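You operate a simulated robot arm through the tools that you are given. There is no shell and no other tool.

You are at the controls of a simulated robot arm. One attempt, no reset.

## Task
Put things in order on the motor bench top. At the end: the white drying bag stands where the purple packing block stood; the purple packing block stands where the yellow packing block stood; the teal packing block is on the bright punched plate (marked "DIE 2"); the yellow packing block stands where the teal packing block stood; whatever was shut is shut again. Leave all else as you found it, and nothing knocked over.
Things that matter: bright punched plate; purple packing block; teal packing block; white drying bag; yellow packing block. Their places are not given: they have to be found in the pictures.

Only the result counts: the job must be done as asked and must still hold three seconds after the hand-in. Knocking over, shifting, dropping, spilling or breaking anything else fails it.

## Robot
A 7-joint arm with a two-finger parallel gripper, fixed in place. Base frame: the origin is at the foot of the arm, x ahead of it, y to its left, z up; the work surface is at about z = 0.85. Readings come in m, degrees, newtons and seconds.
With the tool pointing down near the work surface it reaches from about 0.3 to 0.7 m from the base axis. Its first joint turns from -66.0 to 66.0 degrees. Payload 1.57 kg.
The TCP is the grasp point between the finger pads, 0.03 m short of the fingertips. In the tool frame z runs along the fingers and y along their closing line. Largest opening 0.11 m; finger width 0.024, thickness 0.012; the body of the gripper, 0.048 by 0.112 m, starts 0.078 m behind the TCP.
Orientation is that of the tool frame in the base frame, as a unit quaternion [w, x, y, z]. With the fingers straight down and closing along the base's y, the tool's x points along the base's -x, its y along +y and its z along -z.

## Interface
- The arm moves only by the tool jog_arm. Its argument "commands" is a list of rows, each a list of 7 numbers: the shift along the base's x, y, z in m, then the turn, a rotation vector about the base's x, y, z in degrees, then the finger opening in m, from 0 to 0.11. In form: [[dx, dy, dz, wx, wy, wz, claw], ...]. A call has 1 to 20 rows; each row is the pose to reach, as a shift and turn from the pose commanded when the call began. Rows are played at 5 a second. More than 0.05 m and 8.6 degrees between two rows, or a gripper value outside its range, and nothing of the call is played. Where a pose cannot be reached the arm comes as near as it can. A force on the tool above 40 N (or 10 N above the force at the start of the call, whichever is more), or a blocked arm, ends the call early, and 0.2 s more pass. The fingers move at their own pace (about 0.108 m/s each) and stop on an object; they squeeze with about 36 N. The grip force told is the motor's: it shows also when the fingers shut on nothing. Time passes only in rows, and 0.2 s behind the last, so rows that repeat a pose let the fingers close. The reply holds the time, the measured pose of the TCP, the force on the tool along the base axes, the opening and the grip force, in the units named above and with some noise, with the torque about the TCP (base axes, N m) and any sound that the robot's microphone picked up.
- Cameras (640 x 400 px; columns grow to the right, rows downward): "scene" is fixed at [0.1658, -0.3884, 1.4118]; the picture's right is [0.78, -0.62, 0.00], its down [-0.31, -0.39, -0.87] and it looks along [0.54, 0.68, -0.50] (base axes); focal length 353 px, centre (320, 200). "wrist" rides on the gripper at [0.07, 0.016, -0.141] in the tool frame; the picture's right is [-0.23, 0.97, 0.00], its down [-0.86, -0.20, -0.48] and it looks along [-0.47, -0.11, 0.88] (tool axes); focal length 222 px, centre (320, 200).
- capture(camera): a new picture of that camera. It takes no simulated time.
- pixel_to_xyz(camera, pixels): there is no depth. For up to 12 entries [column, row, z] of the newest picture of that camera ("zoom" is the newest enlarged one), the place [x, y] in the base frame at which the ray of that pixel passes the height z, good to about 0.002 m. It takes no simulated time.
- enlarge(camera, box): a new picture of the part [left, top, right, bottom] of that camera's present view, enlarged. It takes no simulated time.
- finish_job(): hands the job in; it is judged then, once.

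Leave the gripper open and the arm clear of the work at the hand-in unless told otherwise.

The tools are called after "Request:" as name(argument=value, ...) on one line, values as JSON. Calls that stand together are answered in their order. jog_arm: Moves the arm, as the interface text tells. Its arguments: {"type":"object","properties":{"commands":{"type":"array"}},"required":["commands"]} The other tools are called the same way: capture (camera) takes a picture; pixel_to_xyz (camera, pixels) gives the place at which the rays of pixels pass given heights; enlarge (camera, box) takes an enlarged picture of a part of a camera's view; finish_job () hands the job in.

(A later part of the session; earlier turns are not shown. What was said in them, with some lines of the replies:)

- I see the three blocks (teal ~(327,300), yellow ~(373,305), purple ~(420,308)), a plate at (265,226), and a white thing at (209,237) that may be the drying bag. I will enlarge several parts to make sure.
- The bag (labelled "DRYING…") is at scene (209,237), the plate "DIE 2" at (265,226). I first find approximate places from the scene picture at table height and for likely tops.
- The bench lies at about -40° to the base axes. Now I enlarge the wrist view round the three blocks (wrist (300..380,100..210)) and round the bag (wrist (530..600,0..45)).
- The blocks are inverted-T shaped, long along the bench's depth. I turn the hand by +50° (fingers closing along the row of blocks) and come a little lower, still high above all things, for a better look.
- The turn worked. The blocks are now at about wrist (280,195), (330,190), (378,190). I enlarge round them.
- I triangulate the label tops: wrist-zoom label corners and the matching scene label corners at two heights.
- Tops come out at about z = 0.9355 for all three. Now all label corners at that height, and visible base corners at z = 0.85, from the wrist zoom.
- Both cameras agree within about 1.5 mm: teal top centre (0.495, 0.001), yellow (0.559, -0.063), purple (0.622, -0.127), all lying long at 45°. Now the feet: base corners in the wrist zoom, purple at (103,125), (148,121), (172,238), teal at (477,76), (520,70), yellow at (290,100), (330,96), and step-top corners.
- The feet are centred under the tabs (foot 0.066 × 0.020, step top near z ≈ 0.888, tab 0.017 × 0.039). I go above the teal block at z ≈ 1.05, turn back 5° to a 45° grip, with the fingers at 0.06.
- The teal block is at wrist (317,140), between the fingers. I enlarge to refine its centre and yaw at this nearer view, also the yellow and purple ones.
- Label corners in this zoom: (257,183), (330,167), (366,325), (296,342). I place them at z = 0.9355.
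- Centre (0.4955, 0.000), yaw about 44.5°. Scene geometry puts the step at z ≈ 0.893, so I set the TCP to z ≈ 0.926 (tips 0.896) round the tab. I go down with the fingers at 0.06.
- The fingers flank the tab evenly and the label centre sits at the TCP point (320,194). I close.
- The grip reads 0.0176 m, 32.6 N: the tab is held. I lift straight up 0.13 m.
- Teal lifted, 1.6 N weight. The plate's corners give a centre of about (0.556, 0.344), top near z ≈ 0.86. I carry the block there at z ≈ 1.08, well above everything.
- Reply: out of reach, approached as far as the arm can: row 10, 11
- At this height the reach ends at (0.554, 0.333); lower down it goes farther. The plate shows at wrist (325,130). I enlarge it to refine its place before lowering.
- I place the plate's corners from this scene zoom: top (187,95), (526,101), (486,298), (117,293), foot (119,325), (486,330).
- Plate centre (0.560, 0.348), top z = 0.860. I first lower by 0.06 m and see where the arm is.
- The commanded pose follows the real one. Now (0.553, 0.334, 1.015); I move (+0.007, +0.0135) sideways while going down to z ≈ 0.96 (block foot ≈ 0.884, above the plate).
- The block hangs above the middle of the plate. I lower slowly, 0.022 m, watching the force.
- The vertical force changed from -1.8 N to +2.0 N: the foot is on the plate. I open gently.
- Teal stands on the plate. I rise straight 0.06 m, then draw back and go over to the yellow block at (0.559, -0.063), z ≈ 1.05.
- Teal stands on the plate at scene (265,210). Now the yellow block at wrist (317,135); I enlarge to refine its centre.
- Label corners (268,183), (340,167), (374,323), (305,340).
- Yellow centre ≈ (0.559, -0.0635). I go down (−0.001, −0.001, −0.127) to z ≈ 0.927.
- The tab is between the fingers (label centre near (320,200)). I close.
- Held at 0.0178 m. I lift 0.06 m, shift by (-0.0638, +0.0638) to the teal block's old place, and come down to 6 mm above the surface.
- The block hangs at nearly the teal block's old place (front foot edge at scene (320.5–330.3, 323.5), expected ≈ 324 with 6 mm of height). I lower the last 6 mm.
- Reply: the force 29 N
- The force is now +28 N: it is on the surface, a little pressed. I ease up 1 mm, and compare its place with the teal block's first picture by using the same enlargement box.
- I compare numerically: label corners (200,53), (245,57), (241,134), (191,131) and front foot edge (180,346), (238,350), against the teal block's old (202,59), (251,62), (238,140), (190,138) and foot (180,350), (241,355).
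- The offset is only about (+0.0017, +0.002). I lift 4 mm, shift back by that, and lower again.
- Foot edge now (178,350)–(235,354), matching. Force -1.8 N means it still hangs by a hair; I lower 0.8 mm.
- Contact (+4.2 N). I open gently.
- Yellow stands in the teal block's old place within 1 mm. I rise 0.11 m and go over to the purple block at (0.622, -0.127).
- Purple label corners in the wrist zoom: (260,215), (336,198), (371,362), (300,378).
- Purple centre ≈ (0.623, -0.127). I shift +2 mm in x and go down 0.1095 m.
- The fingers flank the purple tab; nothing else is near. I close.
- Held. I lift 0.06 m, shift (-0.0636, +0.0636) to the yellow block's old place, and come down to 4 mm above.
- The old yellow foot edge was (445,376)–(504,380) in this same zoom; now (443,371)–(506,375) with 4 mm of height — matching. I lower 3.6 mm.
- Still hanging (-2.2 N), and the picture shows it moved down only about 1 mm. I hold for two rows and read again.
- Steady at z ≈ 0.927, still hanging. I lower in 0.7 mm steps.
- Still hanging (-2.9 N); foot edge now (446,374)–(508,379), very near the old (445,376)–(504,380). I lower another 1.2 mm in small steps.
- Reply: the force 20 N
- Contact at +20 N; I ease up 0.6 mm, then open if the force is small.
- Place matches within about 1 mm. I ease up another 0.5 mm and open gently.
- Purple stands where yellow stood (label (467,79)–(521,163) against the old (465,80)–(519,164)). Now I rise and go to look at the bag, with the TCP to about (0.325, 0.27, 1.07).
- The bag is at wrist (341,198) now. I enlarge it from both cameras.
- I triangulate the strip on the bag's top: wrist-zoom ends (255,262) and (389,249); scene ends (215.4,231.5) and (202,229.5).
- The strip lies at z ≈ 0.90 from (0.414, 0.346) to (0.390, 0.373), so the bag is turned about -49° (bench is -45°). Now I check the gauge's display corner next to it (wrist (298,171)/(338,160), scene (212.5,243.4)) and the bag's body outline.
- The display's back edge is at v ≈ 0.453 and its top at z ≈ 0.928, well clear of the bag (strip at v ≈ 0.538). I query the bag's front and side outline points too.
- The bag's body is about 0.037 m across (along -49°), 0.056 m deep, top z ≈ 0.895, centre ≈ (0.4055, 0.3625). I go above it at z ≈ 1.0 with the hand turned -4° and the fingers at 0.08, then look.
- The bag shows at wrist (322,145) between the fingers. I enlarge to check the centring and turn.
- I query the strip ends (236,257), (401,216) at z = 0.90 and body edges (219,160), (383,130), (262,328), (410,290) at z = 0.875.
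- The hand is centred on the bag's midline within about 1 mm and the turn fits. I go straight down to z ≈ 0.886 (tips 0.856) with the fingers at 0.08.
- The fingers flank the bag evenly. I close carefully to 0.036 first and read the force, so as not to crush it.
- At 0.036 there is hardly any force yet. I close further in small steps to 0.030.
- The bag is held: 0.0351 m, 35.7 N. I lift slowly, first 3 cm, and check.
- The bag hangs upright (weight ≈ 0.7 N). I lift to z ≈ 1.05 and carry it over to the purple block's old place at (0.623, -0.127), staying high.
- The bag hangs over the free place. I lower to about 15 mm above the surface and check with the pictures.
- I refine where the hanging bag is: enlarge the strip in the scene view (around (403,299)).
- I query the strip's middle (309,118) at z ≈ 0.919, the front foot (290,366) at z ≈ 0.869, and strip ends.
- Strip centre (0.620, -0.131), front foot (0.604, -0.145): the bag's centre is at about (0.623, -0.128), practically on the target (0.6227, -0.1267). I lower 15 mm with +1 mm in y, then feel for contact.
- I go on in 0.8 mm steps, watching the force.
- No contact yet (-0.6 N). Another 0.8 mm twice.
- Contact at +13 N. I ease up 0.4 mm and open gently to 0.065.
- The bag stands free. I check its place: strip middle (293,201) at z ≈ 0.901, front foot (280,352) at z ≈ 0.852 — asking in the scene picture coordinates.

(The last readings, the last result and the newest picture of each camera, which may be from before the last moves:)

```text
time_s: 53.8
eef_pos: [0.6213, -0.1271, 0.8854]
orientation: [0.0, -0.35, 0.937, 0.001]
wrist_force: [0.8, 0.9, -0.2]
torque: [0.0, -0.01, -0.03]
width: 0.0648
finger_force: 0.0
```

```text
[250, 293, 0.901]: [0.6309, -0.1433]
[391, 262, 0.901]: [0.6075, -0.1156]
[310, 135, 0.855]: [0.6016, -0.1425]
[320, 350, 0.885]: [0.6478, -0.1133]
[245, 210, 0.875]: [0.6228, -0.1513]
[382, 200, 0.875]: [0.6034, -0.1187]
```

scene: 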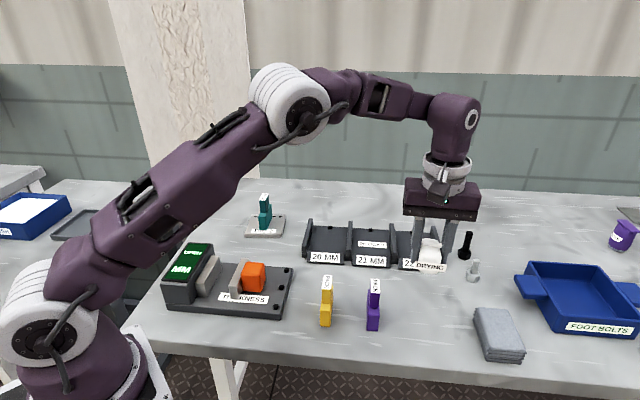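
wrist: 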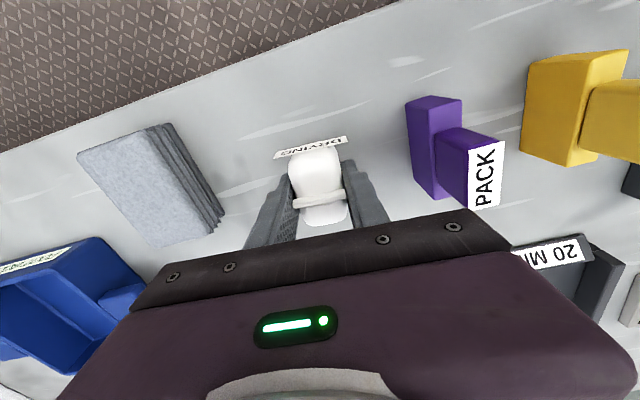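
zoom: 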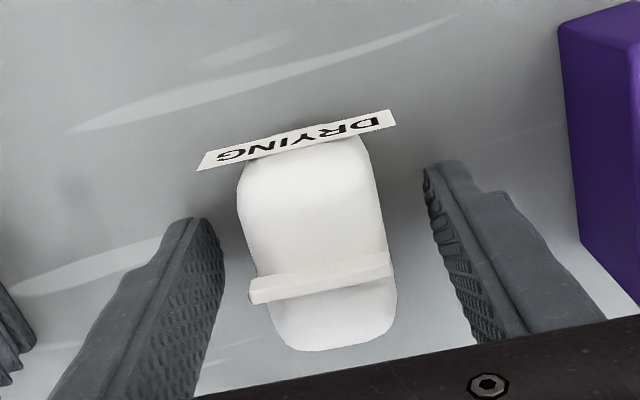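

Bag centre ≈ (0.6236, -0.128), within about 1.5 mm of the purple block's old centre. I rise straight up, then draw back to a pose like the first one and open fully.

Request:
jog_arm(commands=[[0, 0, 0.02, 0, 0, 0, 0.065], [0, 0, 0.05, 0, 0, 0, 0.065], [0, 0, 0.085, 0, 0, 0, 0.065], [0, 0, 0.12, 0, 0, 0, 0.065], [-0.02, 0.005, 0.15, 0, 0, 0, 0.08], [-0.045, 0.015, 0.18, 0, 0, 0, 0.1], [-0.075, 0.025, 0.21, 0, 0, 0, 0.11], [-0.105, 0.035, 0.245, 0, 0, 0, 0.11], [-0.135, 0.045, 0.28, 0, 0, 0, 0.11], [-0.158, 0.05, 0.31, 0, 0, 0, 0.11], [-0.158, 0.05, 0.31, 0, 0, 0, 0.11]])

Request:
capture(camera="scene")

Request:
capture(camera="wrist")

```text
time_s: 56.2
eef_pos: [0.4662, -0.0768, 1.1965]
orientation: [0.0, -0.35, 0.937, 0.0]
wrist_force: [-0.3, -0.7, 0.3]
torque: [0.01, 0.02, 0.01]
width: 0.11
finger_force: 0.1
```

```text
taken
```

scene: 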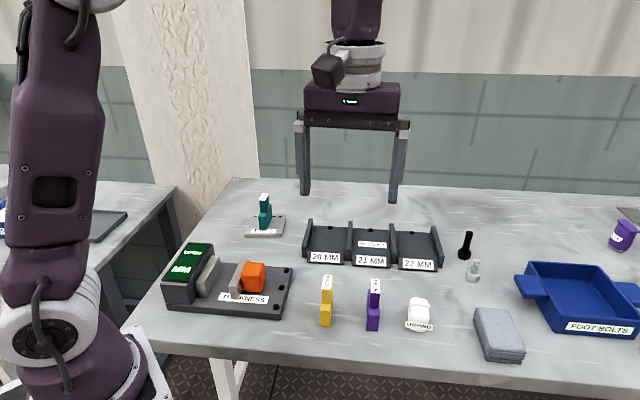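

```text
taken
```

wrist: 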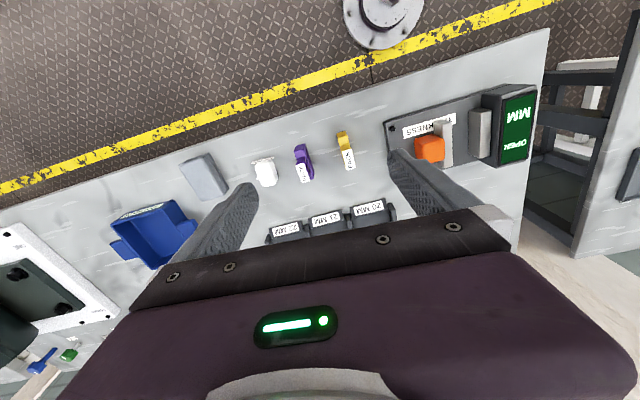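

All four are in their new places and the rest looks as before. One last close look before handing in.

Request:
enlarge(camera="scene", box=[290, 260, 450, 360])

Request:
enlarge(camera="scene", box=[150, 190, 310, 300])

```text
4.00 times, centred on (370, 310) of scene
```

zoom: 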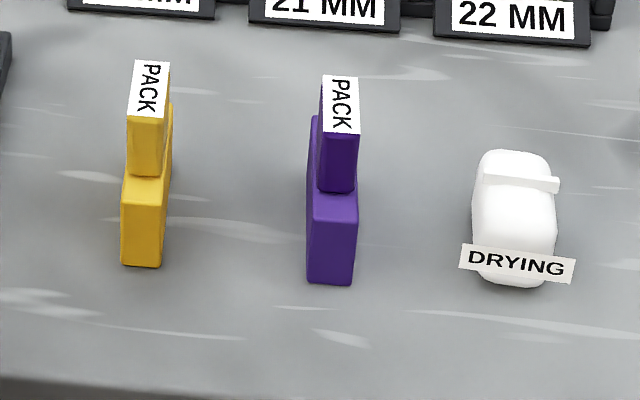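

```text
3.64 times, centred on (230, 245) of scene
```

zoom: 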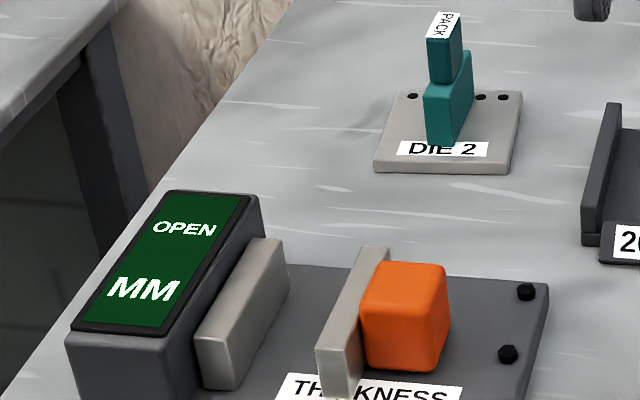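

Yellow stands where teal was, purple where yellow was, and the bag where purple was. Teal stands on the "DIE 2" plate. Nothing else has moved, I opened nothing that was shut, the gripper is open and the arm is clear. I hand the job in.

Request:
finish_job()

```text
The job is handed in.
```

The job is handed in. I haven't been told how it was judged. In the last pictures before the hand-in, everything stood where you asked:

- **Teal packing block:** upright near the middle of the plate marked "DIE 2".
- **Yellow packing block:** where the teal block stood, to within about 1 mm.
- **Purple packing block:** where the yellow block stood, to within about 1 mm.
- **White drying bag:** upright where the purple block stood. Its centre is within about 2 mm, and it is turned about 4° from the line the blocks keep.

I opened nothing that was shut, and I saw nothing else on the bench moved or knocked over. The gripper is open and the arm is raised clear of the work.
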